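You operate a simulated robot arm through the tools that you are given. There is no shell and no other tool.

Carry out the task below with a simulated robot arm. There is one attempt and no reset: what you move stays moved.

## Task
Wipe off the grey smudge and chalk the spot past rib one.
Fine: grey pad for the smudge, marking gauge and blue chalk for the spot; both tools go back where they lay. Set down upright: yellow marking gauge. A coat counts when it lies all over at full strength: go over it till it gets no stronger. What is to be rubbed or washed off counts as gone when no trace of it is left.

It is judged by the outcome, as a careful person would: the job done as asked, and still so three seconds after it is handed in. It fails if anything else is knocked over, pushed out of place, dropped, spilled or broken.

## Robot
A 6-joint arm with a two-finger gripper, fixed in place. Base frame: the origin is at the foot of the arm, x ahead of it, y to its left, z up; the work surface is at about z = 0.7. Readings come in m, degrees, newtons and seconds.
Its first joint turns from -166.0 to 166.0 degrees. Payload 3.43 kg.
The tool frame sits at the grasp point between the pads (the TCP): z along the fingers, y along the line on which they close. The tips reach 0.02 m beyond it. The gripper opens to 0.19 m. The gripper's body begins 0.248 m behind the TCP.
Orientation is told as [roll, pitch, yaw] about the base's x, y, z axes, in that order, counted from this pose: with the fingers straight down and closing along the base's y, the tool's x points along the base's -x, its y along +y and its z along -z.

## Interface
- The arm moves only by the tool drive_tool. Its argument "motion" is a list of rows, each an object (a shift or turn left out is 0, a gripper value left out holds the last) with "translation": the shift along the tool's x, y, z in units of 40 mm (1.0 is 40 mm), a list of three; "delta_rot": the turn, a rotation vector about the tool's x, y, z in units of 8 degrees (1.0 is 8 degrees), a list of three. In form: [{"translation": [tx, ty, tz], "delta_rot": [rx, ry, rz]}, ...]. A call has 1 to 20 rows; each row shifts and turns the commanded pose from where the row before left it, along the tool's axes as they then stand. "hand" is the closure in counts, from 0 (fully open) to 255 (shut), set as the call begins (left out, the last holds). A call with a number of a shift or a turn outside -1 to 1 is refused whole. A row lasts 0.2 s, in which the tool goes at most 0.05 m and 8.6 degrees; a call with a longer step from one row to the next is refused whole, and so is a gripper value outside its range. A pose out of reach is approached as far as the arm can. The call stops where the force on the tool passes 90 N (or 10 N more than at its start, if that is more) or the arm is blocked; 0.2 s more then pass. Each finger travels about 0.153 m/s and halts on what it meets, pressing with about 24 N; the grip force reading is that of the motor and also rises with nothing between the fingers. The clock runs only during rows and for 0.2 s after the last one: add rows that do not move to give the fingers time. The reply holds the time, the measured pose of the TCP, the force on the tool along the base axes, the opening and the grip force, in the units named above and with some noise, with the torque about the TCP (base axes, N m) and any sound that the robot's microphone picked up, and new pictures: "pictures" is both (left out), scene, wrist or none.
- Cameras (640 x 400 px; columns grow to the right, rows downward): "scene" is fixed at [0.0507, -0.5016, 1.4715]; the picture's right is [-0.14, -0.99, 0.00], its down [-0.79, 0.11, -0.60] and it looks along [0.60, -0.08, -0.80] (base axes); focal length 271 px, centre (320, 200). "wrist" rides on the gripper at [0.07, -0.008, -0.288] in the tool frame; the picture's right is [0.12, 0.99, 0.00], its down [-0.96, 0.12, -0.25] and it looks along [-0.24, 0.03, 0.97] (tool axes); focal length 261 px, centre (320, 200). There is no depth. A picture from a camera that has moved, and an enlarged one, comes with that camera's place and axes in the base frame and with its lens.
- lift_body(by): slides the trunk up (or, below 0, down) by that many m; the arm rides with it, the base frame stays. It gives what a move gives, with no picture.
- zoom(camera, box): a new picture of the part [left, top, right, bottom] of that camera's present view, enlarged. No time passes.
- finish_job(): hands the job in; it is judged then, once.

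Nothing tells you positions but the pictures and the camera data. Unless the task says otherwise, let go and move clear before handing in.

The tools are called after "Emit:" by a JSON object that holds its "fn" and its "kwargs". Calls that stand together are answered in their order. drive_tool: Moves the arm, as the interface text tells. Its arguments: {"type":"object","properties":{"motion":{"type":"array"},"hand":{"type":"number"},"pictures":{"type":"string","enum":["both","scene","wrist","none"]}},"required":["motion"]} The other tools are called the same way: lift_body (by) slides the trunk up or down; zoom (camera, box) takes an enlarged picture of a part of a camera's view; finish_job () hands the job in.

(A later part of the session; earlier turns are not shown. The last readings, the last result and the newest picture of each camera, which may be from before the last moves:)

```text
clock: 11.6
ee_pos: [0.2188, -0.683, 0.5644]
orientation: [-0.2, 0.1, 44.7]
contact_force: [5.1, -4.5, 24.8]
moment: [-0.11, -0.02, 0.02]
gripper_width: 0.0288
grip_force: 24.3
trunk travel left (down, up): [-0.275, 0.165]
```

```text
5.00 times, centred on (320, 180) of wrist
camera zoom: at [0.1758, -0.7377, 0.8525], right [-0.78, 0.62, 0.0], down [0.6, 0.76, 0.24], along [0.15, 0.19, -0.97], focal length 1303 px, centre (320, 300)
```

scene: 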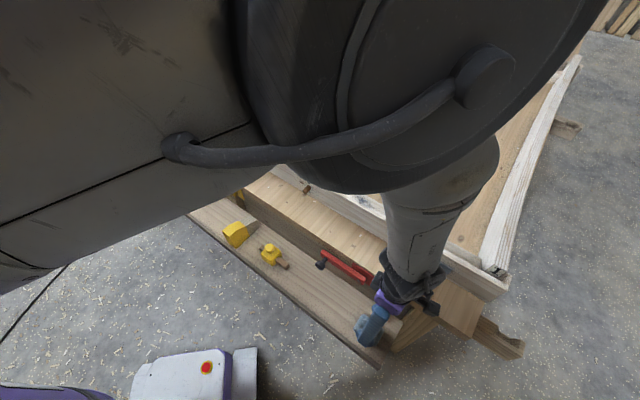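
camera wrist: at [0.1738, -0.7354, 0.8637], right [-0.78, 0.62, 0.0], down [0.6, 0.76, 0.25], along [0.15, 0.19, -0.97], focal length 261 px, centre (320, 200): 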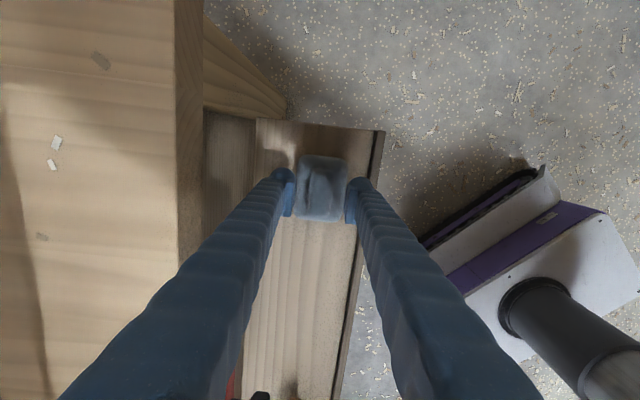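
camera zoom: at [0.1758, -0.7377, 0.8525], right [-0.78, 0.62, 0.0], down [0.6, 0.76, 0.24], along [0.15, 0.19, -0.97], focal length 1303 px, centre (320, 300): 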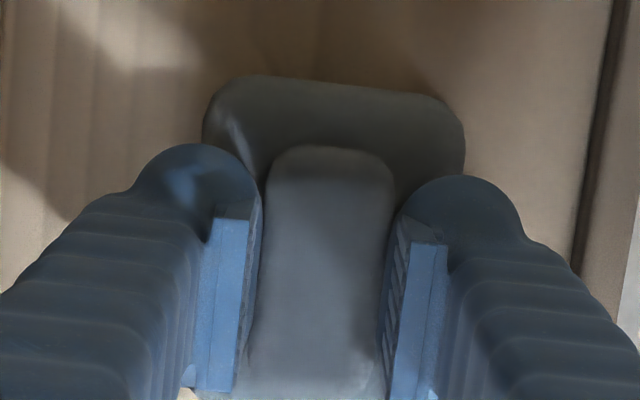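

The pad's handle is gripped at 28.8 mm. Lifting it straight up.

Emit:
{"fn": "drive_tool", "kwargs": {"motion": [{"translation": [0, 0, -0.3]}, {"translation": [0, 0, -0.6]}, {"translation": [0, 0, -0.8]}, {"translation": [0, 0, -1]}, {"translation": [0, 0, -1]}, {"translation": [0, 0, -1]}, {"translation": [0, 0, -1]}, {"translation": [0, 0, -1]}, {"translation": [0, 0, -1]}, {"translation": [0, 0, -1]}, {"translation": [0, 0, -1]}, {"translation": [0, 0, -1]}, {}]}}

Emit:
{"fn": "zoom", "kwargs": {"camera": "wrist", "box": [256, 140, 384, 220]}}

```text
clock: 14.4
ee_pos: [0.2212, -0.6794, 0.991]
orientation: [0.1, 0.1, 44.8]
contact_force: [-0.1, 0.5, 0.3]
moment: [-0.05, 0.0, -0.05]
gripper_width: 0.0288
grip_force: 23.9
trunk travel left (down, up): [-0.275, 0.165]
camera wrist: at [0.1786, -0.7333, 1.2792], right [-0.78, 0.62, 0.0], down [0.6, 0.76, 0.25], along [0.15, 0.19, -0.97], focal length 261 px, centre (320, 200)
```

scene: 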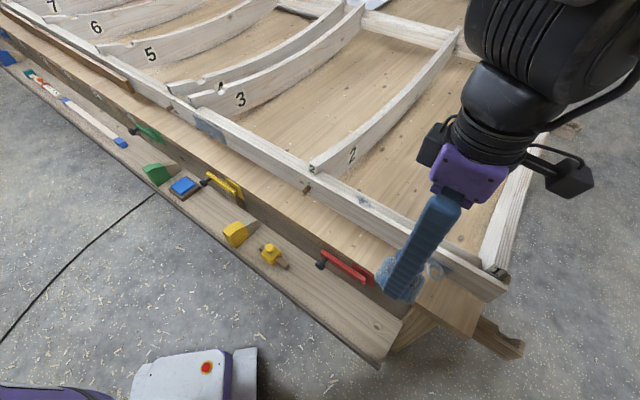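
wrist: 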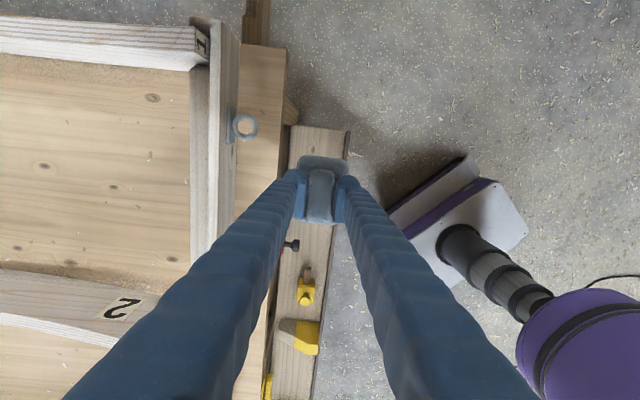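

```text
5.00 times, centred on (320, 180) of wrist
camera zoom: at [0.1786, -0.7333, 1.2792], right [-0.78, 0.62, 0.0], down [0.6, 0.76, 0.25], along [0.15, 0.19, -0.97], focal length 1303 px, centre (320, 300)
```

zoom: 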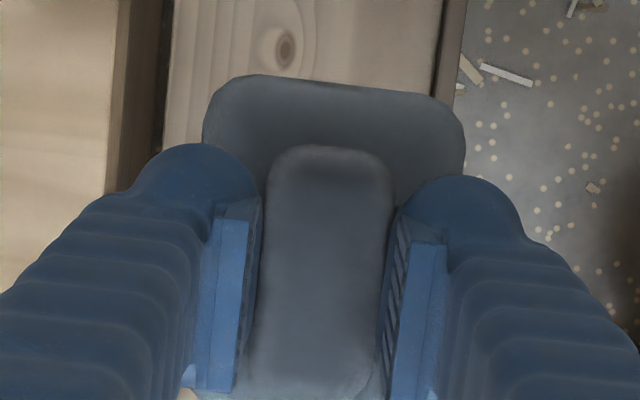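

The pad is held squarely. I'm carrying it high over the rail to a place where the wrist camera can see the smudge clearly.

Emit:
{"fn": "drive_tool", "kwargs": {"motion": [{"translation": [-0.94, -0.56, -0.1]}, {"translation": [-0.94, -0.56, -0.1]}, {"translation": [-0.94, -0.56, -0.1]}, {"translation": [-0.94, -0.56, -0.1]}, {"translation": [-0.94, -0.56, -0.1]}, {"translation": [-0.94, -0.56, -0.1]}, {"translation": [-0.94, -0.56, -0.1]}, {"translation": [-0.94, -0.56, -0.1]}, {}]}}

```text
clock: 16.4
ee_pos: [0.561, -0.5959, 1.021]
orientation: [0.0, 0.1, 44.8]
contact_force: [-0.1, -0.2, -0.7]
moment: [-0.01, -0.04, 0.01]
gripper_width: 0.0287
grip_force: 23.5
trunk travel left (down, up): [-0.275, 0.165]
camera wrist: at [0.5178, -0.6498, 1.3087], right [-0.78, 0.62, 0.0], down [0.6, 0.76, 0.25], along [0.15, 0.19, -0.97], focal length 261 px, centre (320, 200)
```

scene: 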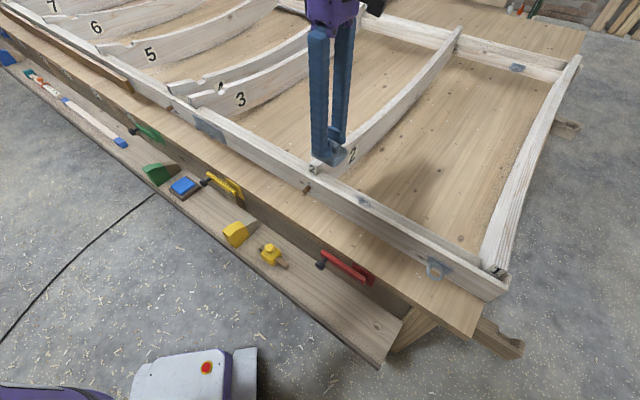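
wrist: 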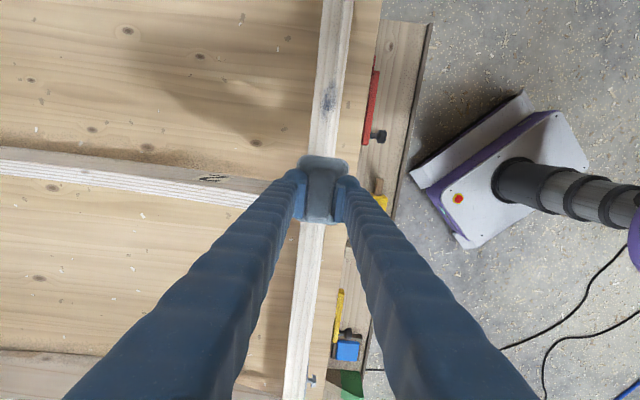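

Emit:
{"fn": "zoom", "kwargs": {"camera": "wrist", "box": [280, 65, 376, 125]}}

Emit:
{"fn": "zoom", "kwargs": {"camera": "scene", "box": [335, 180, 391, 215]}}

Emit:
{"fn": "zoom", "kwargs": {"camera": "wrist", "box": [280, 0, 408, 80]}}

```text
6.67 times, centred on (328, 95) of wrist
camera zoom: at [0.5178, -0.6498, 1.3087], right [-0.78, 0.62, 0.0], down [0.6, 0.76, 0.25], along [0.15, 0.19, -0.97], focal length 1738 px, centre (267, 900)
```

zoom: 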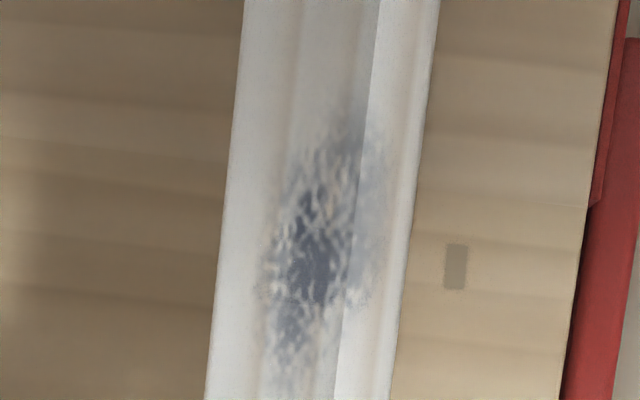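

```text
11.43 times, centred on (363, 198) of scene
camera zoom: at [0.0507, -0.5016, 1.4715], right [-0.14, -0.99, 0.0], down [-0.79, 0.11, -0.6], along [0.6, -0.08, -0.8], focal length 3099 px, centre (-171, 229)
```

zoom: 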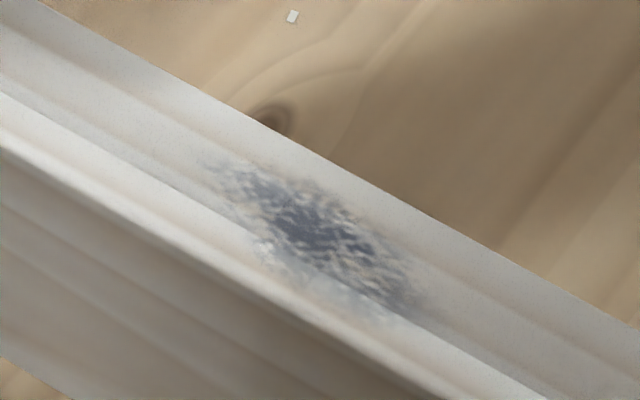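

```text
5.00 times, centred on (344, 40) of wrist
camera zoom: at [0.5178, -0.6498, 1.3087], right [-0.78, 0.62, 0.0], down [0.6, 0.76, 0.25], along [0.15, 0.19, -0.97], focal length 1303 px, centre (200, 1000)
```

zoom: 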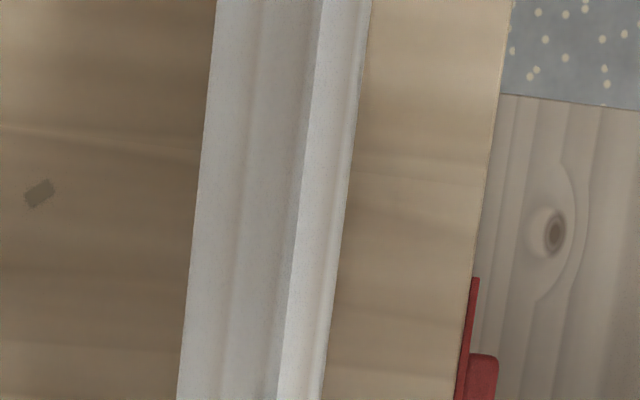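

The smudge centre is about 0.12 m along the tool's x axis and covers roughly 75 × 35 mm of the rail top. I'm moving the pad over it and starting down.

Emit:
{"fn": "drive_tool", "kwargs": {"motion": [{"translation": [1, 0, 0]}, {"translation": [1, 0, 0]}, {"translation": [1, 0, 0]}, {"translation": [0, 0, 1]}, {"translation": [0, 0, 0.9]}, {}]}}

Emit:
{"fn": "zoom", "kwargs": {"camera": "scene", "box": [305, 155, 433, 235]}}

```text
clock: 17.8
ee_pos: [0.4758, -0.68, 0.9453]
orientation: [-0.1, 0.0, 44.8]
contact_force: [-0.1, 0.6, -0.5]
moment: [-0.02, -0.04, 0.0]
gripper_width: 0.0286
grip_force: 24.4
trunk travel left (down, up): [-0.275, 0.165]
camera wrist: at [0.4322, -0.7346, 1.2343], right [-0.78, 0.62, 0.0], down [0.6, 0.76, 0.25], along [0.15, 0.19, -0.97], focal length 261 px, centre (320, 200)
```

scene: 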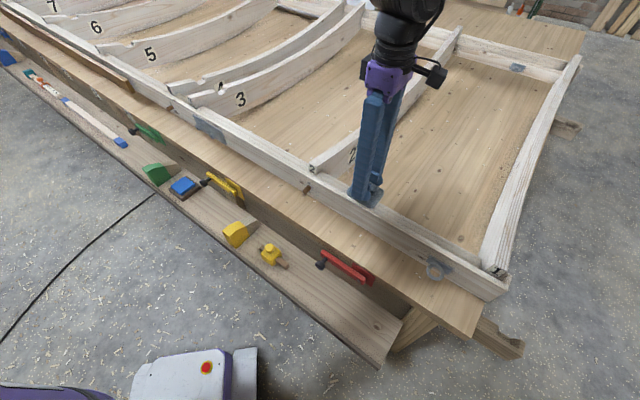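
wrist: 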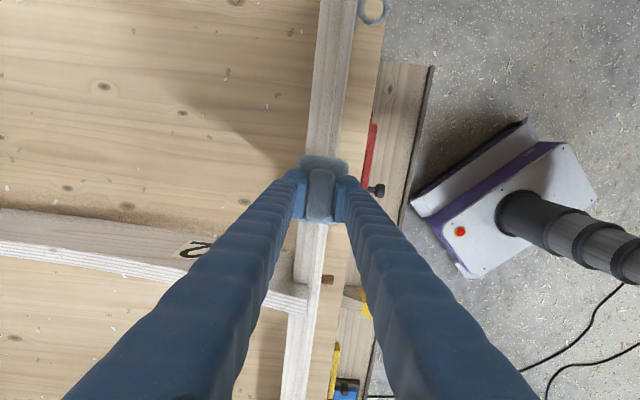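

```text
5.00 times, centred on (369, 195) of scene
camera zoom: at [0.0507, -0.5016, 1.4715], right [-0.14, -0.99, 0.0], down [-0.79, 0.11, -0.6], along [0.6, -0.08, -0.8], focal length 1356 px, centre (75, 225)
```

zoom: 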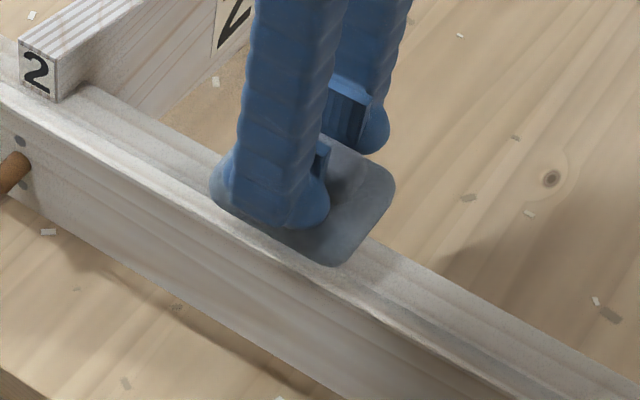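

Emit:
{"fn": "drive_tool", "kwargs": {"motion": [{"translation": [0, 0, 0.1]}, {"translation": [0, 0, 0.1]}, {"translation": [0, 0, 0.1]}, {}], "pictures": "none"}}

```text
clock: 18.8
ee_pos: [0.4743, -0.6797, 0.9342]
orientation: [0.0, 0.1, 44.9]
contact_force: [0.0, -0.1, -0.4]
moment: [0.0, -0.01, 0.01]
gripper_width: 0.0286
grip_force: 23.7
trunk travel left (down, up): [-0.275, 0.165]
```

Emit:
{"fn": "drive_tool", "kwargs": {"motion": [{"translation": [0, 0, 0.06]}, {"translation": [0, 0, 0.06]}, {"translation": [0, 0, 0.06]}, {"translation": [0, 0, 0.06]}, {}], "pictures": "none"}}

```text
clock: 20.0
ee_pos: [0.4739, -0.681, 0.9249]
orientation: [-0.1, 0.1, 44.8]
contact_force: [-0.9, 0.4, -0.3]
moment: [0.01, 0.0, -0.03]
gripper_width: 0.0285
grip_force: 24.0
trunk travel left (down, up): [-0.275, 0.165]
```

Emit:
{"fn": "drive_tool", "kwargs": {"motion": [{"translation": [0, 0, 0.05]}, {"translation": [0, 0, 0.05]}, {"translation": [0, 0, 0.05]}, {}], "pictures": "none"}}

Emit:
{"fn": "zoom", "kwargs": {"camera": "scene", "box": [305, 155, 433, 235]}}

```text
clock: 21.0
ee_pos: [0.4732, -0.6807, 0.9204]
orientation: [-0.2, 0.1, 44.8]
contact_force: [2.1, 1.1, 4.3]
moment: [-0.02, 0.06, 0.0]
gripper_width: 0.0285
grip_force: 24.2
trunk travel left (down, up): [-0.275, 0.165]
```

```text
5.00 times, centred on (369, 195) of scene
camera zoom: at [0.0507, -0.5016, 1.4715], right [-0.14, -0.99, 0.0], down [-0.79, 0.11, -0.6], along [0.6, -0.08, -0.8], focal length 1356 px, centre (75, 225)
```

zoom: 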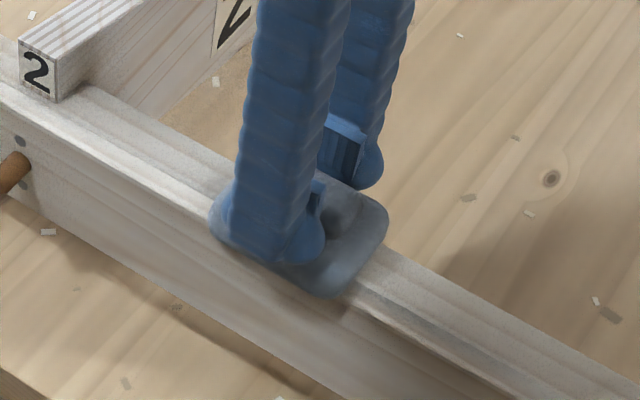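

The pad touches at TCP z of about 0.920. I'll press a little more and rub back and forth along the rail.

Emit:
{"fn": "drive_tool", "kwargs": {"motion": [{"translation": [0, 0, 0.04]}, {"translation": [0.5, 0, 0]}, {"translation": [0.3, 0, 0]}, {"translation": [-0.5, 0, 0]}, {"translation": [-0.5, 0, 0]}, {"translation": [-0.5, 0, 0]}, {"translation": [0.5, 0, 0]}, {"translation": [0.5, 0, 0]}, {"translation": [0.5, 0, 0]}, {"translation": [-0.5, 0, 0]}, {"translation": [-0.5, 0, 0]}, {"translation": [-0.5, 0, 0]}, {"translation": [0.5, 0, 0]}, {"translation": [0.2, 0, 0]}, {}], "pictures": "none"}}

Emit:
{"fn": "zoom", "kwargs": {"camera": "scene", "box": [305, 155, 433, 235]}}

```text
clock: 24.2
ee_pos: [0.4724, -0.6776, 0.9195]
orientation: [-0.1, 0.0, 44.8]
contact_force: [9.9, 15.0, 34.7]
moment: [0.5, -0.29, -0.02]
gripper_width: 0.0287
grip_force: 24.0
trunk travel left (down, up): [-0.275, 0.165]
```

```text
5.00 times, centred on (369, 195) of scene
camera zoom: at [0.0507, -0.5016, 1.4715], right [-0.14, -0.99, 0.0], down [-0.79, 0.11, -0.6], along [0.6, -0.08, -0.8], focal length 1356 px, centre (75, 225)
```

zoom: 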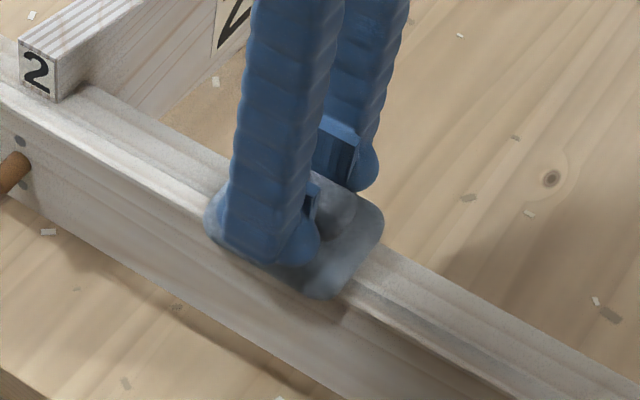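

Emit:
{"fn": "drive_tool", "kwargs": {"motion": [{"translation": [0, 0, -0.3]}, {"translation": [0, 0, -1]}, {"translation": [0, 0, -1]}, {"translation": [-1, 0, 0]}, {"translation": [-1, 0, 0]}, {"translation": [-1, 0, 0]}, {}], "pictures": "wrist"}}

Emit:
{"fn": "zoom", "kwargs": {"camera": "wrist", "box": [280, 65, 376, 125]}}

Emit:
{"fn": "zoom", "kwargs": {"camera": "scene", "box": [335, 180, 391, 215]}}

Emit:
{"fn": "zoom", "kwargs": {"camera": "wrist", "box": [256, 140, 384, 220]}}

```text
clock: 25.8
ee_pos: [0.5598, -0.5963, 1.01]
orientation: [0.0, 0.1, 44.8]
contact_force: [0.4, -0.7, -0.3]
moment: [-0.05, 0.0, -0.01]
gripper_width: 0.0289
grip_force: 24.3
trunk travel left (down, up): [-0.275, 0.165]
camera wrist: at [0.5166, -0.6504, 1.2972], right [-0.78, 0.62, 0.0], down [0.6, 0.76, 0.25], along [0.15, 0.19, -0.97], focal length 261 px, centre (320, 200)
```

wrist: 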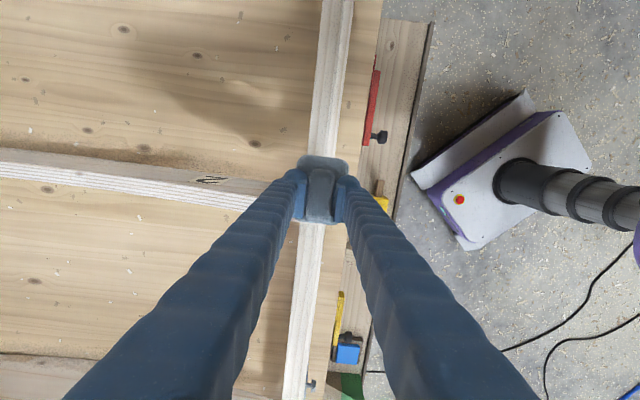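

```text
6.67 times, centred on (328, 95) of wrist
camera zoom: at [0.5166, -0.6504, 1.2972], right [-0.78, 0.62, 0.0], down [0.6, 0.76, 0.25], along [0.15, 0.19, -0.97], focal length 1738 px, centre (267, 900)
```

zoom: 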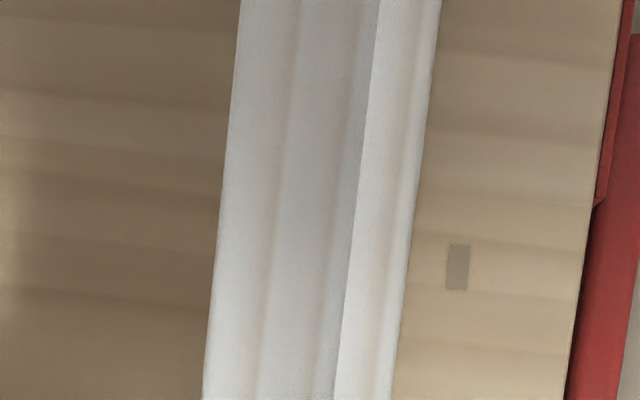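

```text
11.43 times, centred on (363, 198) of scene
camera zoom: at [0.0507, -0.5016, 1.4715], right [-0.14, -0.99, 0.0], down [-0.79, 0.11, -0.6], along [0.6, -0.08, -0.8], focal length 3099 px, centre (-171, 229)
```

zoom: 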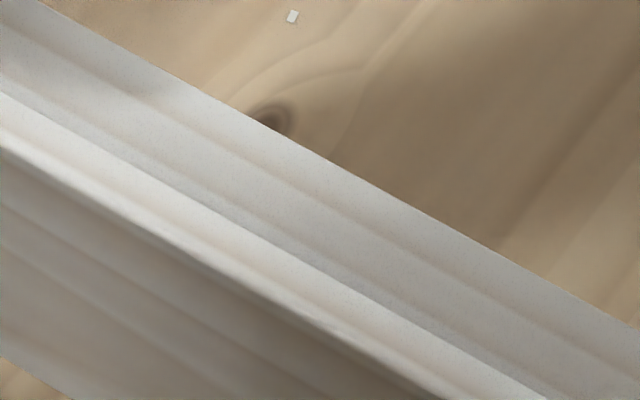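

```text
5.00 times, centred on (320, 180) of wrist
camera zoom: at [0.5166, -0.6504, 1.2972], right [-0.78, 0.62, 0.0], down [0.6, 0.76, 0.25], along [0.15, 0.19, -0.97], focal length 1303 px, centre (320, 300)
```

zoom: 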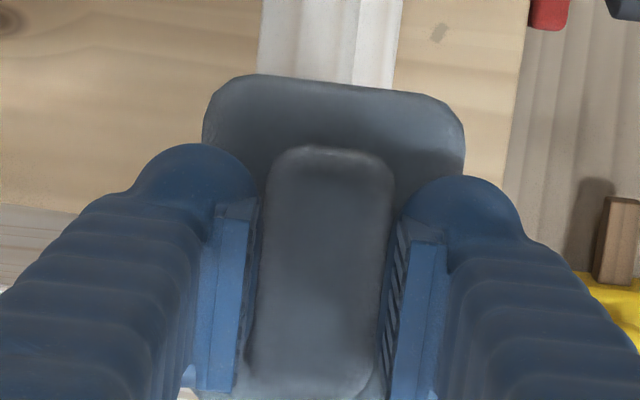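

The smudge looks fully gone. I'll do one more light pass over a slightly wider stretch to be certain no trace remains.

Emit:
{"fn": "drive_tool", "kwargs": {"motion": [{"translation": [1, 0, 0]}, {"translation": [1, 0, 0]}, {"translation": [1, 0, 0]}, {"translation": [0, 0, 1]}, {"translation": [0, 0, 1]}, {"translation": [0, 0, 0.15]}, {"translation": [0, 0, 0.08]}, {}], "pictures": "none"}}

```text
clock: 27.6
ee_pos: [0.4742, -0.6821, 0.921]
orientation: [0.1, 0.0, 44.8]
contact_force: [0.3, 0.3, -0.9]
moment: [0.07, -0.02, -0.01]
gripper_width: 0.0287
grip_force: 24.2
trunk travel left (down, up): [-0.275, 0.165]
```

Emit:
{"fn": "drive_tool", "kwargs": {"motion": [{"translation": [0, 0, 0.06]}, {"translation": [0.5, 0, 0]}, {"translation": [0.5, 0, 0]}, {"translation": [-0.5, 0.1, 0]}, {"translation": [-0.5, 0.1, 0]}, {"translation": [-0.5, 0, 0]}, {"translation": [-0.5, 0, 0]}, {"translation": [0.5, -0.1, 0]}, {"translation": [0.5, -0.1, 0]}, {"translation": [0.5, -0.1, 0]}, {"translation": [0.5, -0.1, 0]}, {"translation": [-0.5, 0, 0]}, {"translation": [-0.5, 0, 0]}, {"translation": [-0.5, 0, 0]}, {"translation": [-0.5, 0, 0]}, {"translation": [0.5, 0.1, 0]}, {"translation": [0.5, 0.1, 0]}, {}], "pictures": "none"}}

Emit:
{"fn": "drive_tool", "kwargs": {"motion": [{"translation": [0, 0, -0.3]}, {"translation": [0, 0, -1]}, {"translation": [0, 0, -1]}, {"translation": [-1, 0, 0]}, {"translation": [-1, 0, 0]}, {"translation": [-1, 0, 0]}, {}], "pictures": "wrist"}}

Emit:
{"fn": "zoom", "kwargs": {"camera": "wrist", "box": [280, 65, 376, 125]}}

Emit:
{"fn": "zoom", "kwargs": {"camera": "wrist", "box": [256, 140, 384, 220]}}

Emit:
{"fn": "zoom", "kwargs": {"camera": "scene", "box": [335, 180, 391, 215]}}

```text
clock: 31.4
ee_pos: [0.473, -0.681, 0.9203]
orientation: [-0.1, 0.0, 44.8]
contact_force: [5.6, 5.2, 16.0]
moment: [0.08, -0.11, -0.03]
gripper_width: 0.0286
grip_force: 24.2
trunk travel left (down, up): [-0.275, 0.165]
```

```text
clock: 33.0
ee_pos: [0.5585, -0.5976, 1.0113]
orientation: [0.0, 0.1, 44.8]
contact_force: [-0.1, 0.2, -0.4]
moment: [-0.07, 0.04, -0.01]
gripper_width: 0.0289
grip_force: 23.9
trunk travel left (down, up): [-0.275, 0.165]
camera wrist: at [0.5162, -0.652, 1.2995], right [-0.78, 0.62, 0.0], down [0.6, 0.76, 0.25], along [0.15, 0.19, -0.97], focal length 261 px, centre (320, 200)
```

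wrist: 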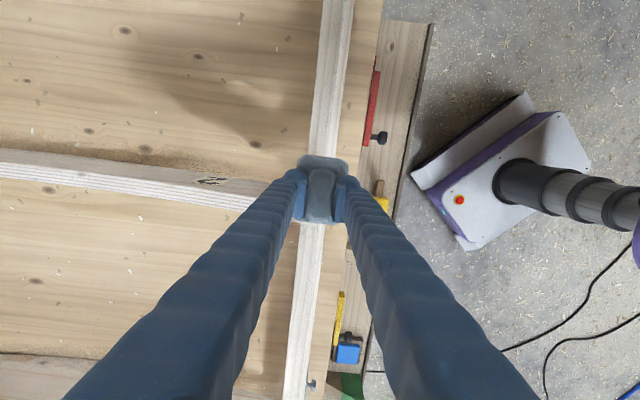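

```text
6.67 times, centred on (328, 95) of wrist
camera zoom: at [0.5162, -0.652, 1.2995], right [-0.78, 0.62, 0.0], down [0.6, 0.76, 0.25], along [0.15, 0.19, -0.97], focal length 1738 px, centre (267, 900)
```

zoom: 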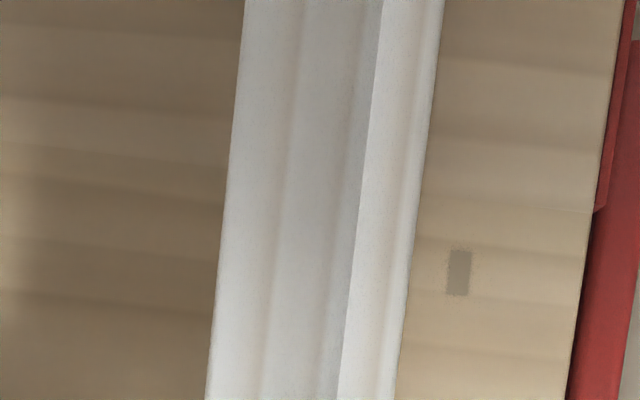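

```text
5.00 times, centred on (320, 180) of wrist
camera zoom: at [0.5162, -0.652, 1.2995], right [-0.78, 0.62, 0.0], down [0.6, 0.76, 0.25], along [0.15, 0.19, -0.97], focal length 1303 px, centre (320, 300)
```

zoom: 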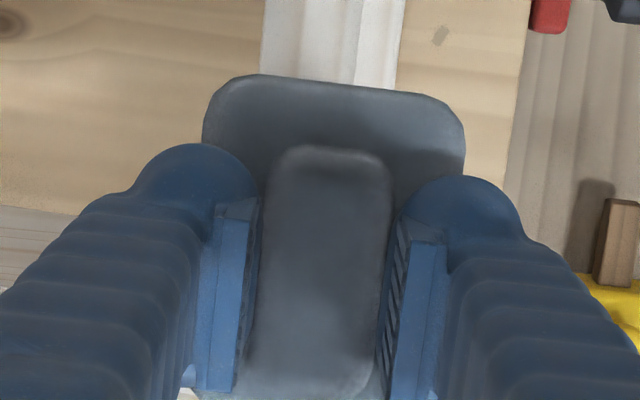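

```text
11.43 times, centred on (363, 198) of scene
camera zoom: at [0.0507, -0.5016, 1.4715], right [-0.14, -0.99, 0.0], down [-0.79, 0.11, -0.6], along [0.6, -0.08, -0.8], focal length 3099 px, centre (-171, 229)
```

zoom: 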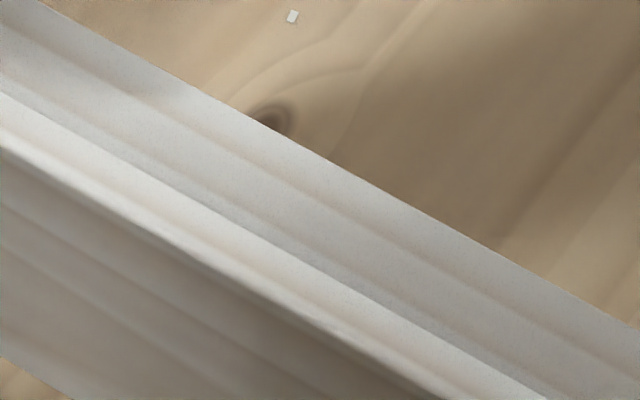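

The rail is clean. I'm carrying the pad back over its original place and lowering it towards the shelf.

Emit:
{"fn": "drive_tool", "kwargs": {"motion": [{"translation": [0.9378, 0.5637, 0]}, {"translation": [0.9378, 0.5637, 0]}, {"translation": [0.9378, 0.5637, 0]}, {"translation": [0.9378, 0.5637, 0]}, {"translation": [0.9378, 0.5637, 0]}, {"translation": [0.9378, 0.5637, 0]}, {"translation": [0.9378, 0.5637, 0]}, {"translation": [0.9378, 0.5637, 0]}, {}, {"translation": [0, 0, 1]}, {"translation": [0, 0, 1]}, {"translation": [0, 0, 1]}, {"translation": [0, 0, 1]}, {"translation": [0, 0, 1]}, {"translation": [0, 0, 1]}, {"translation": [0, 0, 1]}, {"translation": [0, 0, 1]}, {}]}}

```text
clock: 36.8
ee_pos: [0.2195, -0.6785, 0.6911]
orientation: [0.0, -0.1, 44.8]
contact_force: [0.4, -0.4, -1.1]
moment: [0.07, -0.02, -0.03]
gripper_width: 0.0291
grip_force: 24.7
trunk travel left (down, up): [-0.275, 0.165]
camera wrist: at [0.1775, -0.7329, 0.9788], right [-0.78, 0.62, 0.0], down [0.6, 0.76, 0.25], along [0.15, 0.19, -0.97], focal length 261 px, centre (320, 200)
```

scene: 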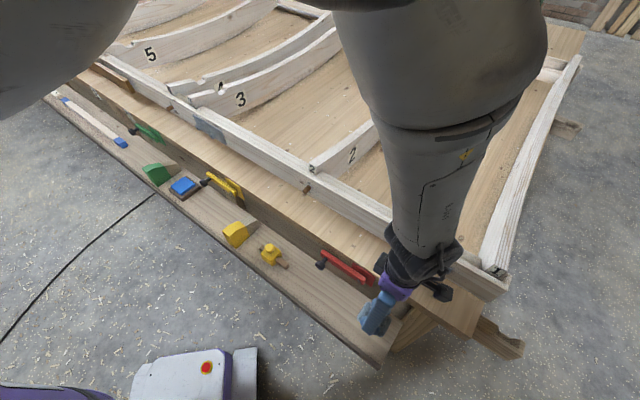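
wrist: 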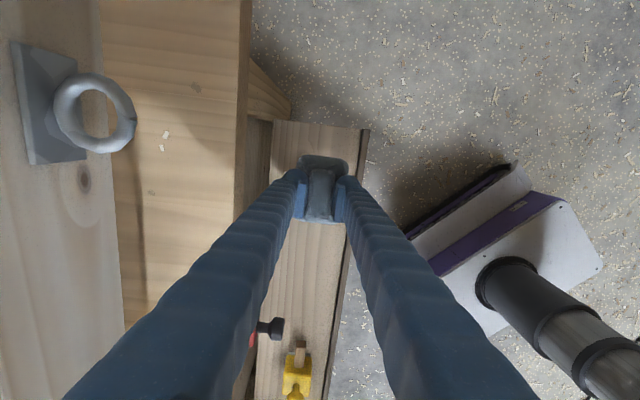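

Emit:
{"fn": "drive_tool", "kwargs": {"motion": [{"translation": [0.06, 0, 0.9]}, {"translation": [0, 0, 0.9]}, {"translation": [0, 0, 0.7]}, {"translation": [0, 0, 0.2]}, {"translation": [0, 0, 0.1]}, {}], "pictures": "none"}}

```text
clock: 38.2
ee_pos: [0.2164, -0.6818, 0.5799]
orientation: [0.0, -0.1, 44.8]
contact_force: [0.2, 0.5, -0.5]
moment: [-0.01, 0.01, -0.03]
gripper_width: 0.0285
grip_force: 23.9
trunk travel left (down, up): [-0.275, 0.165]
```

Emit:
{"fn": "drive_tool", "kwargs": {"motion": [{"translation": [0, 0, 0.1]}, {"translation": [0, 0, 0.1]}, {"translation": [0, 0, 0.06]}, {"translation": [0, 0, 0.06]}, {}], "pictures": "none"}}

```text
clock: 39.4
ee_pos: [0.2162, -0.6826, 0.5656]
orientation: [0.0, 0.0, 44.8]
contact_force: [0.5, 0.2, -0.7]
moment: [0.01, -0.01, -0.01]
gripper_width: 0.0286
grip_force: 24.4
trunk travel left (down, up): [-0.275, 0.165]
```

Emit:
{"fn": "drive_tool", "kwargs": {"motion": [{"translation": [0, 0, 0.03]}, {"translation": [0, 0, 0.03]}, {}], "pictures": "none"}}

```text
clock: 40.2
ee_pos: [0.2159, -0.6811, 0.5647]
orientation: [0.0, 0.2, 44.8]
contact_force: [-0.3, 2.8, 16.2]
moment: [0.13, 0.06, -0.01]
gripper_width: 0.0288
grip_force: 24.0
trunk travel left (down, up): [-0.275, 0.165]
```

The pad is resting on the shelf. I'll open and lift clear, then head for the gauge.

Emit:
{"fn": "drive_tool", "kwargs": {"hand": 178, "motion": [{}, {}, {"translation": [0, 0, -0.3]}, {"translation": [0, 0, -0.6]}, {"translation": [0, 0, -1]}, {"translation": [0, 0, -1]}, {"translation": [0, 0, -1]}, {"translation": [0, 0, -1]}, {"translation": [0, 0, -1]}, {"translation": [0, 0, -1]}, {}]}}

Emit:
{"fn": "zoom", "kwargs": {"camera": "wrist", "box": [272, 120, 368, 180]}}

```text
clock: 42.6
ee_pos: [0.2177, -0.681, 0.8393]
orientation: [0.1, 0.1, 44.8]
contact_force: [1.2, -0.5, -0.2]
moment: [-0.04, 0.01, -0.01]
gripper_width: 0.0574
grip_force: 0.0
trunk travel left (down, up): [-0.275, 0.165]
camera wrist: at [0.1743, -0.7361, 1.126], right [-0.78, 0.62, 0.0], down [0.6, 0.76, 0.25], along [0.15, 0.19, -0.97], focal length 261 px, centre (320, 200)
```

scene: 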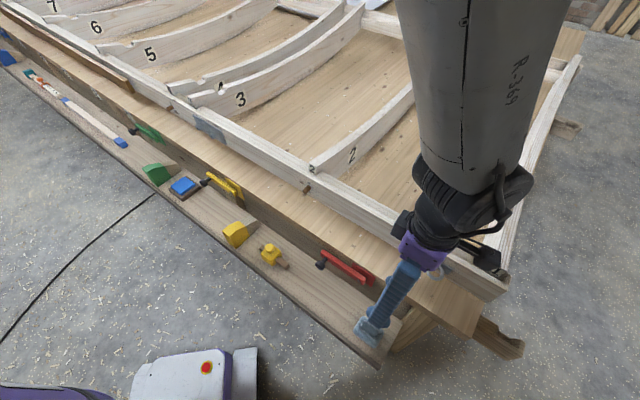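
wrist: 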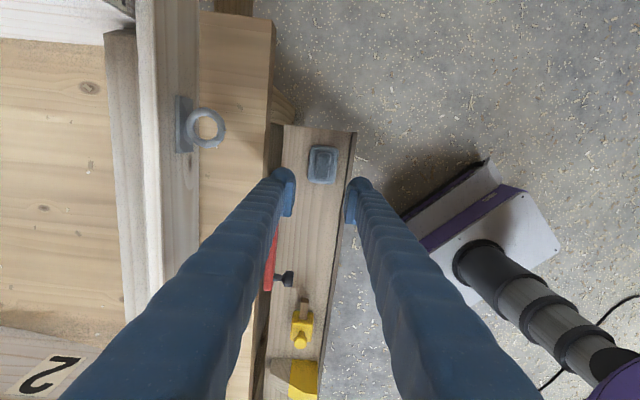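

```text
6.67 times, centred on (320, 150) of wrist
camera zoom: at [0.1743, -0.7361, 1.126], right [-0.78, 0.62, 0.0], down [0.6, 0.76, 0.25], along [0.15, 0.19, -0.97], focal length 1738 px, centre (320, 533)
```

zoom: 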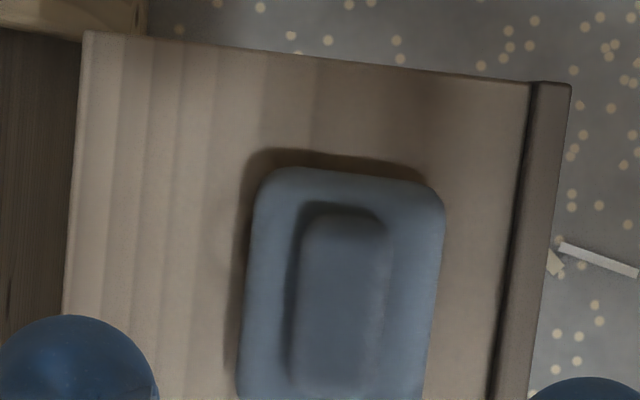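

The pad is back in its place. Now I'll slide along above the shelf until I'm over the yellow marking gauge.

Emit:
{"fn": "drive_tool", "kwargs": {"hand": 134, "motion": [{"translation": [-1, 0, 0]}, {"translation": [-1, 0, 0]}, {"translation": [-1, 0, 0]}, {"translation": [-1, 0, 0]}, {"translation": [-1, 0, 0]}, {"translation": [-1, 0, 0]}, {"translation": [-1, 0, 0]}, {"translation": [-1, 0, 0]}, {"translation": [-1, 0.05, 0]}, {"translation": [-1, 0.05, 0]}, {}]}}

Emit:
{"fn": "zoom", "kwargs": {"camera": "wrist", "box": [256, 120, 384, 200]}}

Emit:
{"fn": "zoom", "kwargs": {"camera": "scene", "box": [340, 300, 404, 360]}}

```text
clock: 45.0
ee_pos: [0.4973, -0.3953, 0.8379]
orientation: [0.0, 0.1, 44.8]
contact_force: [-0.1, 0.1, 0.2]
moment: [-0.08, -0.05, 0.02]
gripper_width: 0.0907
grip_force: 0.1
trunk travel left (down, up): [-0.275, 0.165]
camera wrist: at [0.4546, -0.4493, 1.1258], right [-0.78, 0.62, 0.0], down [0.6, 0.76, 0.25], along [0.15, 0.19, -0.97], focal length 261 px, centre (320, 200)
```

scene: 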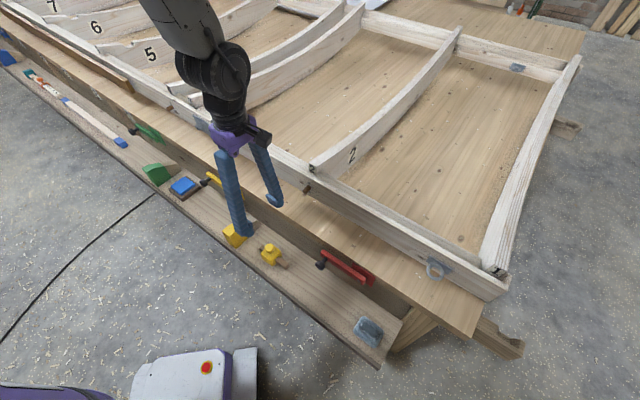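
wrist: 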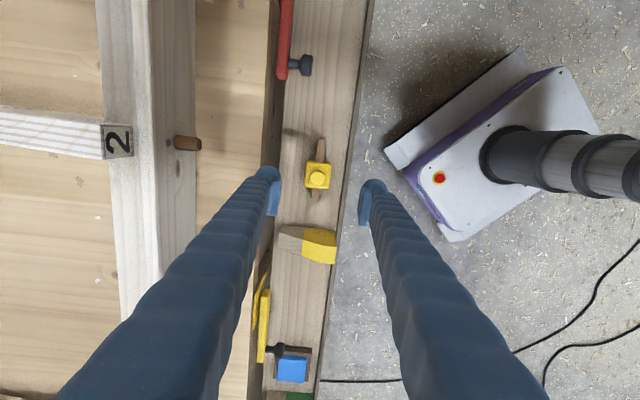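

```text
5.00 times, centred on (320, 160) of wrist
camera zoom: at [0.4546, -0.4493, 1.1258], right [-0.78, 0.62, 0.0], down [0.6, 0.76, 0.25], along [0.15, 0.19, -0.97], focal length 1303 px, centre (320, 400)
```

zoom: 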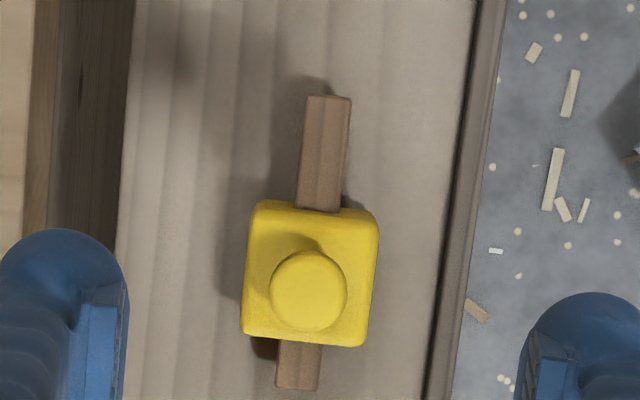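

```text
6.67 times, centred on (372, 330) of scene
camera zoom: at [0.0507, -0.5016, 1.4715], right [-0.14, -0.99, 0.0], down [-0.79, 0.11, -0.6], along [0.6, -0.08, -0.8], focal length 1808 px, centre (-27, -667)
```

zoom: 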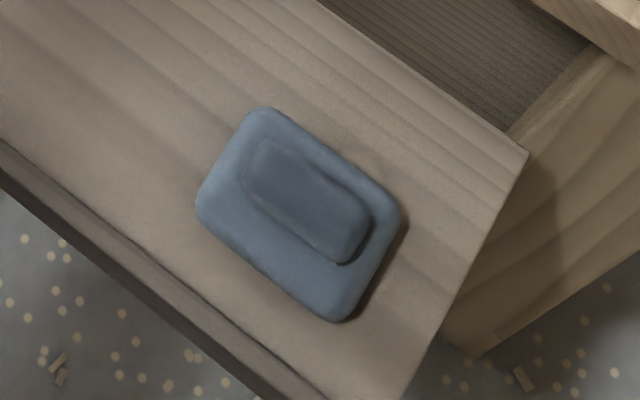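

Emit:
{"fn": "zoom", "kwargs": {"camera": "scene", "box": [340, 290, 440, 370]}}

Emit:
{"fn": "zoom", "kwargs": {"camera": "scene", "box": [240, 230, 300, 280]}}

```text
5.00 times, centred on (390, 330) of scene
camera zoom: at [0.0507, -0.5016, 1.4715], right [-0.14, -0.99, 0.0], down [-0.79, 0.11, -0.6], along [0.6, -0.08, -0.8], focal length 1356 px, centre (-30, -450)
```

zoom: 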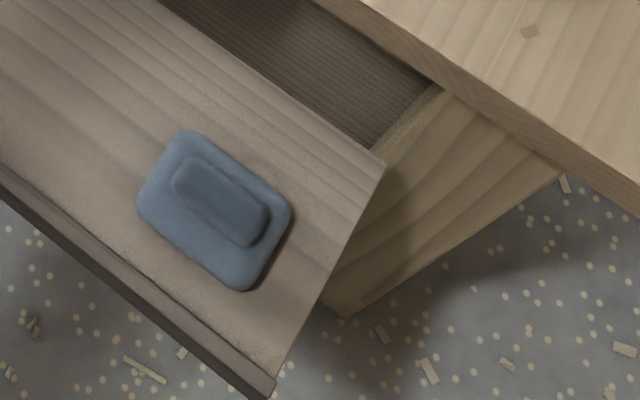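

```text
8.00 times, centred on (270, 255) of scene
camera zoom: at [0.0507, -0.5016, 1.4715], right [-0.14, -0.99, 0.0], down [-0.79, 0.11, -0.6], along [0.6, -0.08, -0.8], focal length 2169 px, centre (720, -240)
```

zoom: 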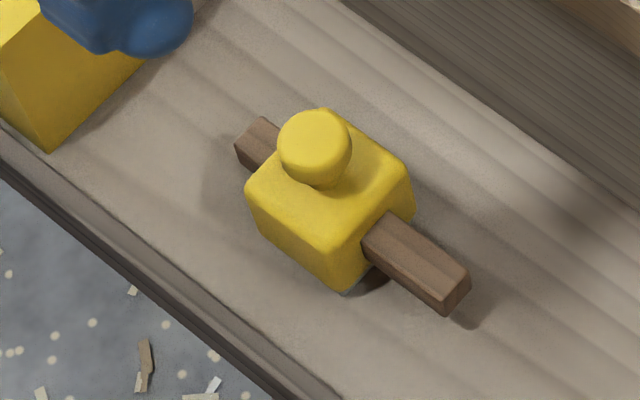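

The pad is about 5 mm from where it started, which I'm content with. The gauge is upright and lined up with the tool, so I'll centre over it and come down.

Emit:
{"fn": "drive_tool", "kwargs": {"motion": [{"translation": [-0.375, -0.08, 0]}, {"translation": [0, 0, 0.9]}, {"translation": [0, 0, 0.9]}, {"translation": [0, 0, 0.9]}, {"translation": [0, 0, 0.6]}, {}]}}

Emit:
{"fn": "zoom", "kwargs": {"camera": "wrist", "box": [256, 140, 384, 220]}}

Emit:
{"fn": "zoom", "kwargs": {"camera": "scene", "box": [230, 210, 310, 290]}}

```text
clock: 46.4
ee_pos: [0.5082, -0.3899, 0.7063]
orientation: [0.1, 0.0, 44.9]
contact_force: [-0.2, 0.6, 1.2]
moment: [0.04, 0.01, -0.01]
gripper_width: 0.09
grip_force: 0.0
trunk travel left (down, up): [-0.275, 0.165]
camera wrist: at [0.4653, -0.4444, 0.9944], right [-0.78, 0.62, 0.0], down [0.6, 0.76, 0.25], along [0.15, 0.19, -0.97], focal length 261 px, centre (320, 200)
```

scene: 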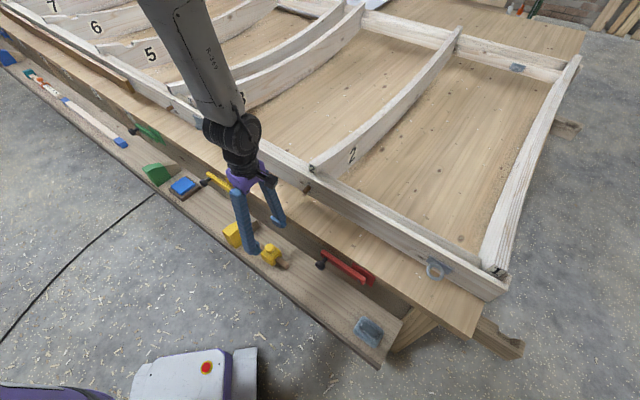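
wrist: 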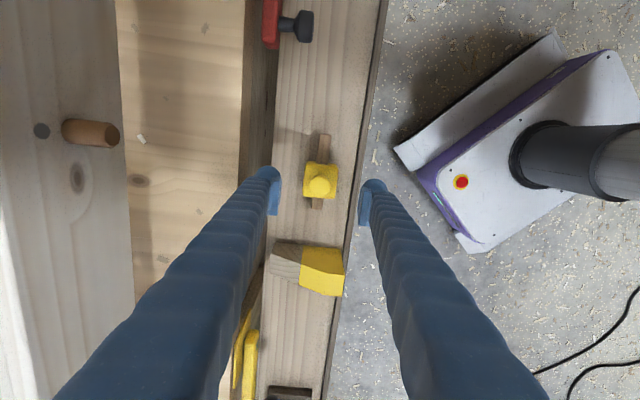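

```text
5.00 times, centred on (320, 180) of wrist
camera zoom: at [0.4653, -0.4444, 0.9944], right [-0.78, 0.62, 0.0], down [0.6, 0.76, 0.25], along [0.15, 0.19, -0.97], focal length 1303 px, centre (320, 300)
```

zoom: 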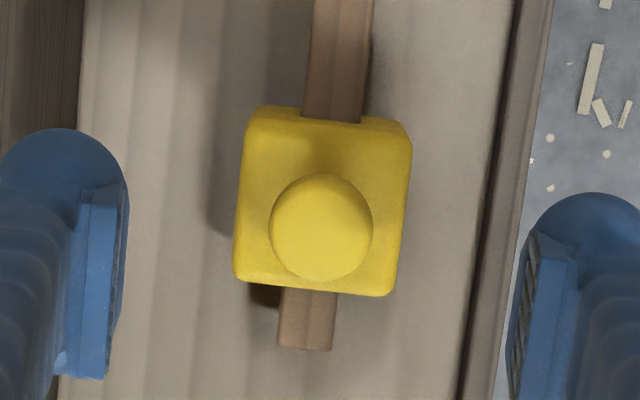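

```text
5.00 times, centred on (270, 250) of scene
camera zoom: at [0.0507, -0.5016, 1.4715], right [-0.14, -0.99, 0.0], down [-0.79, 0.11, -0.6], along [0.6, -0.08, -0.8], focal length 1356 px, centre (570, -50)
```

zoom: 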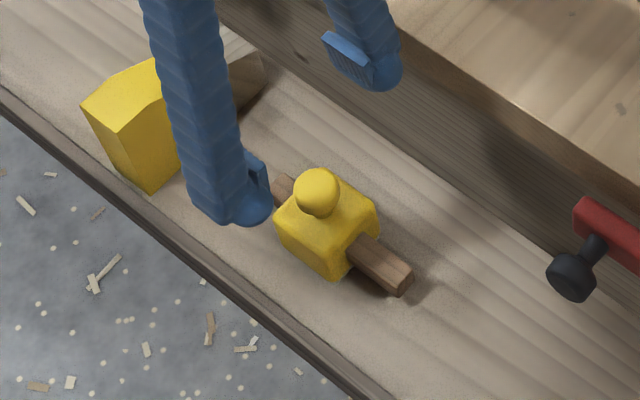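

The gauge block is about 52 mm wide. I'll nudge to centre and lower with the fingers on either side of it.

Emit:
{"fn": "drive_tool", "kwargs": {"motion": [{"translation": [-0.09, 0.03, 0]}, {"translation": [0, 0, 0.8]}, {"translation": [0, 0, 0.8]}, {"translation": [0, 0, 0.8]}, {}]}}

Emit:
{"fn": "zoom", "kwargs": {"camera": "wrist", "box": [256, 140, 384, 220]}}

Emit:
{"fn": "zoom", "kwargs": {"camera": "scene", "box": [240, 230, 300, 280]}}

```text
clock: 47.6
ee_pos: [0.5157, -0.3891, 0.6131]
orientation: [-0.1, 0.2, 44.8]
contact_force: [-0.1, -0.3, 0.5]
moment: [0.0, 0.03, 0.03]
gripper_width: 0.0901
grip_force: 0.2
trunk travel left (down, up): [-0.275, 0.165]
camera wrist: at [0.4722, -0.4438, 0.9007], right [-0.78, 0.62, 0.0], down [0.6, 0.76, 0.25], along [0.15, 0.19, -0.97], focal length 261 px, centre (320, 200)
```

scene: 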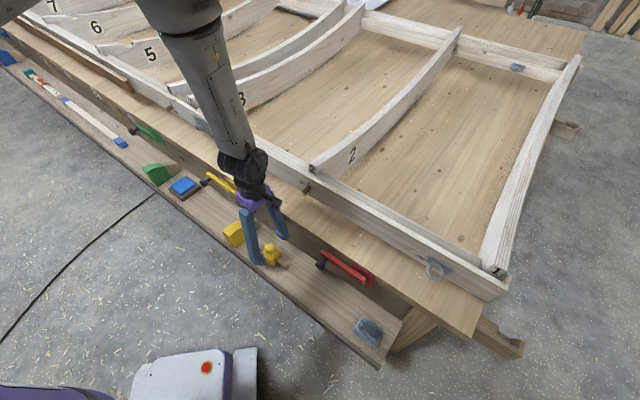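
wrist: 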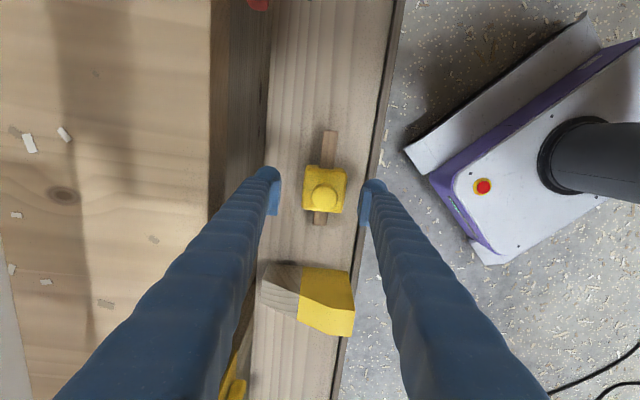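

```text
5.00 times, centred on (320, 180) of wrist
camera zoom: at [0.4722, -0.4438, 0.9007], right [-0.78, 0.62, 0.0], down [0.6, 0.76, 0.25], along [0.15, 0.19, -0.97], focal length 1303 px, centre (320, 300)
```

zoom: 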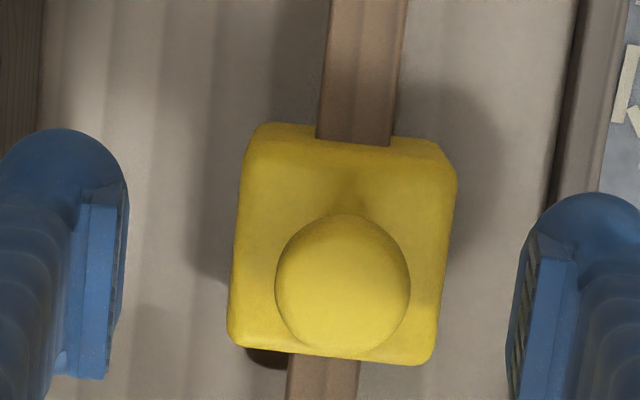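

```text
8.00 times, centred on (270, 255) of scene
camera zoom: at [0.0507, -0.5016, 1.4715], right [-0.14, -0.99, 0.0], down [-0.79, 0.11, -0.6], along [0.6, -0.08, -0.8], focal length 2169 px, centre (720, -240)
```

zoom: 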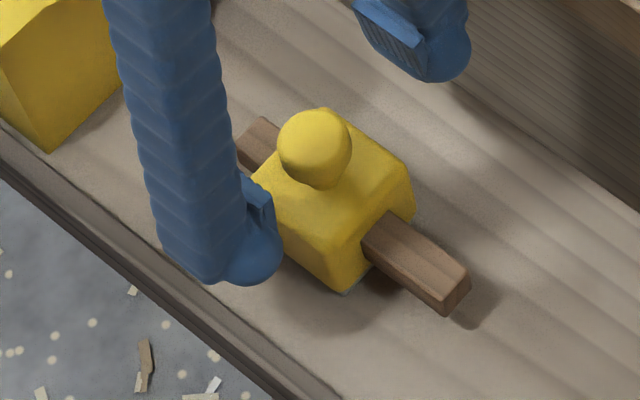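

Emit:
{"fn": "drive_tool", "kwargs": {"motion": [{"translation": [-0.03, 0.14, 0]}, {"translation": [0, 0, 0.5]}, {"translation": [0, 0, 0.4]}, {}]}}

Emit:
{"fn": "zoom", "kwargs": {"camera": "wrist", "box": [256, 140, 384, 220]}}

Emit:
{"fn": "zoom", "kwargs": {"camera": "scene", "box": [240, 230, 300, 280]}}

```text
clock: 48.6
ee_pos: [0.5074, -0.3823, 0.5742]
orientation: [0.0, 0.1, 44.7]
contact_force: [0.7, 0.2, 0.4]
moment: [0.01, -0.03, -0.04]
gripper_width: 0.0905
grip_force: 0.1
trunk travel left (down, up): [-0.275, 0.165]
camera wrist: at [0.4649, -0.4366, 0.8632], right [-0.78, 0.62, 0.0], down [0.6, 0.76, 0.25], along [0.15, 0.19, -0.97], focal length 261 px, centre (320, 200)
```

scene: 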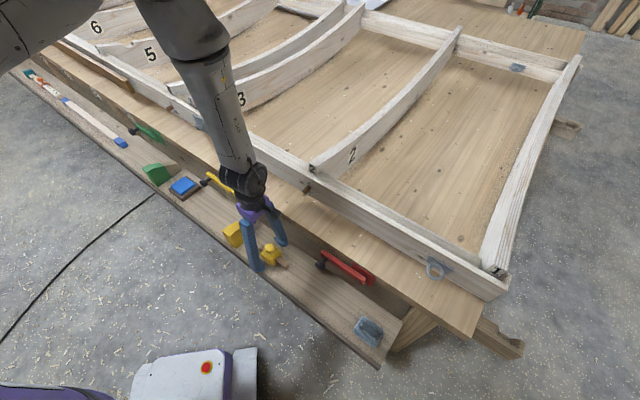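
wrist: 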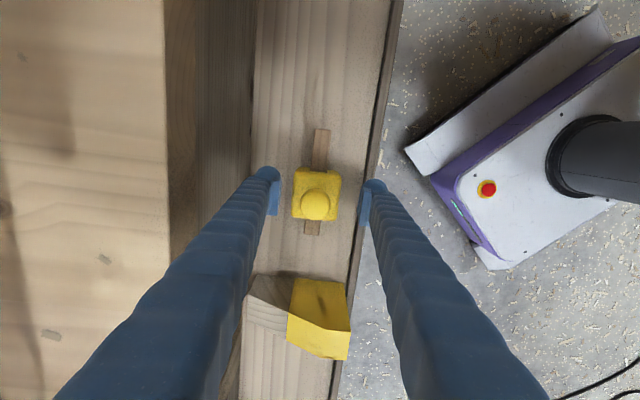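

```text
5.00 times, centred on (320, 180) of wrist
camera zoom: at [0.4649, -0.4366, 0.8632], right [-0.78, 0.62, 0.0], down [0.6, 0.76, 0.25], along [0.15, 0.19, -0.97], focal length 1303 px, centre (320, 300)
```

zoom: 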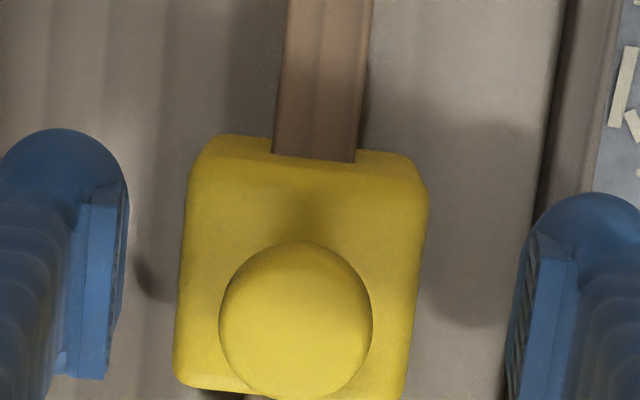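

```text
8.00 times, centred on (270, 255) of scene
camera zoom: at [0.0507, -0.5016, 1.4715], right [-0.14, -0.99, 0.0], down [-0.79, 0.11, -0.6], along [0.6, -0.08, -0.8], focal length 2169 px, centre (720, -240)
```

zoom: 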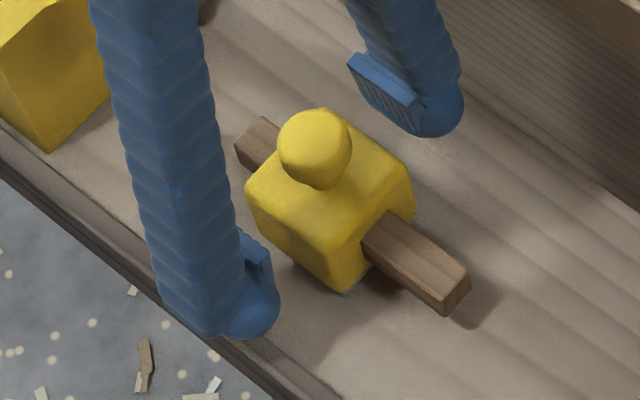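

Emit:
{"fn": "drive_tool", "kwargs": {"motion": [{}, {}, {}], "pictures": "none"}}

Emit:
{"fn": "zoom", "kwargs": {"camera": "wrist", "box": [256, 140, 384, 220]}}

```text
clock: 49.4
ee_pos: [0.5077, -0.3817, 0.5749]
orientation: [0.0, 0.2, 44.9]
contact_force: [0.1, -0.2, 0.8]
moment: [0.0, -0.03, 0.01]
gripper_width: 0.0902
grip_force: 0.1
trunk travel left (down, up): [-0.275, 0.165]
```

```text
5.00 times, centred on (320, 180) of wrist
camera zoom: at [0.4649, -0.4365, 0.8633], right [-0.78, 0.62, 0.0], down [0.6, 0.76, 0.25], along [0.15, 0.19, -0.97], focal length 1303 px, centre (320, 300)
```

zoom: 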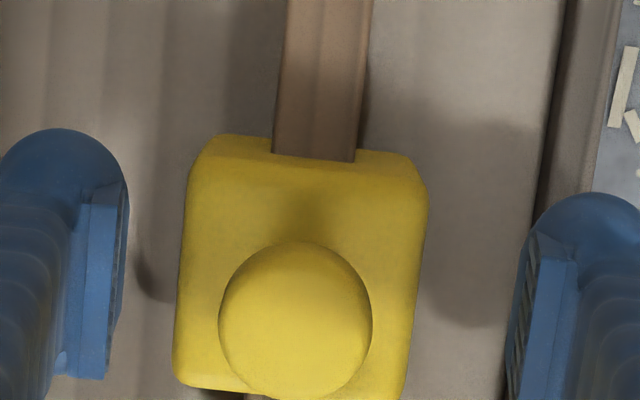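

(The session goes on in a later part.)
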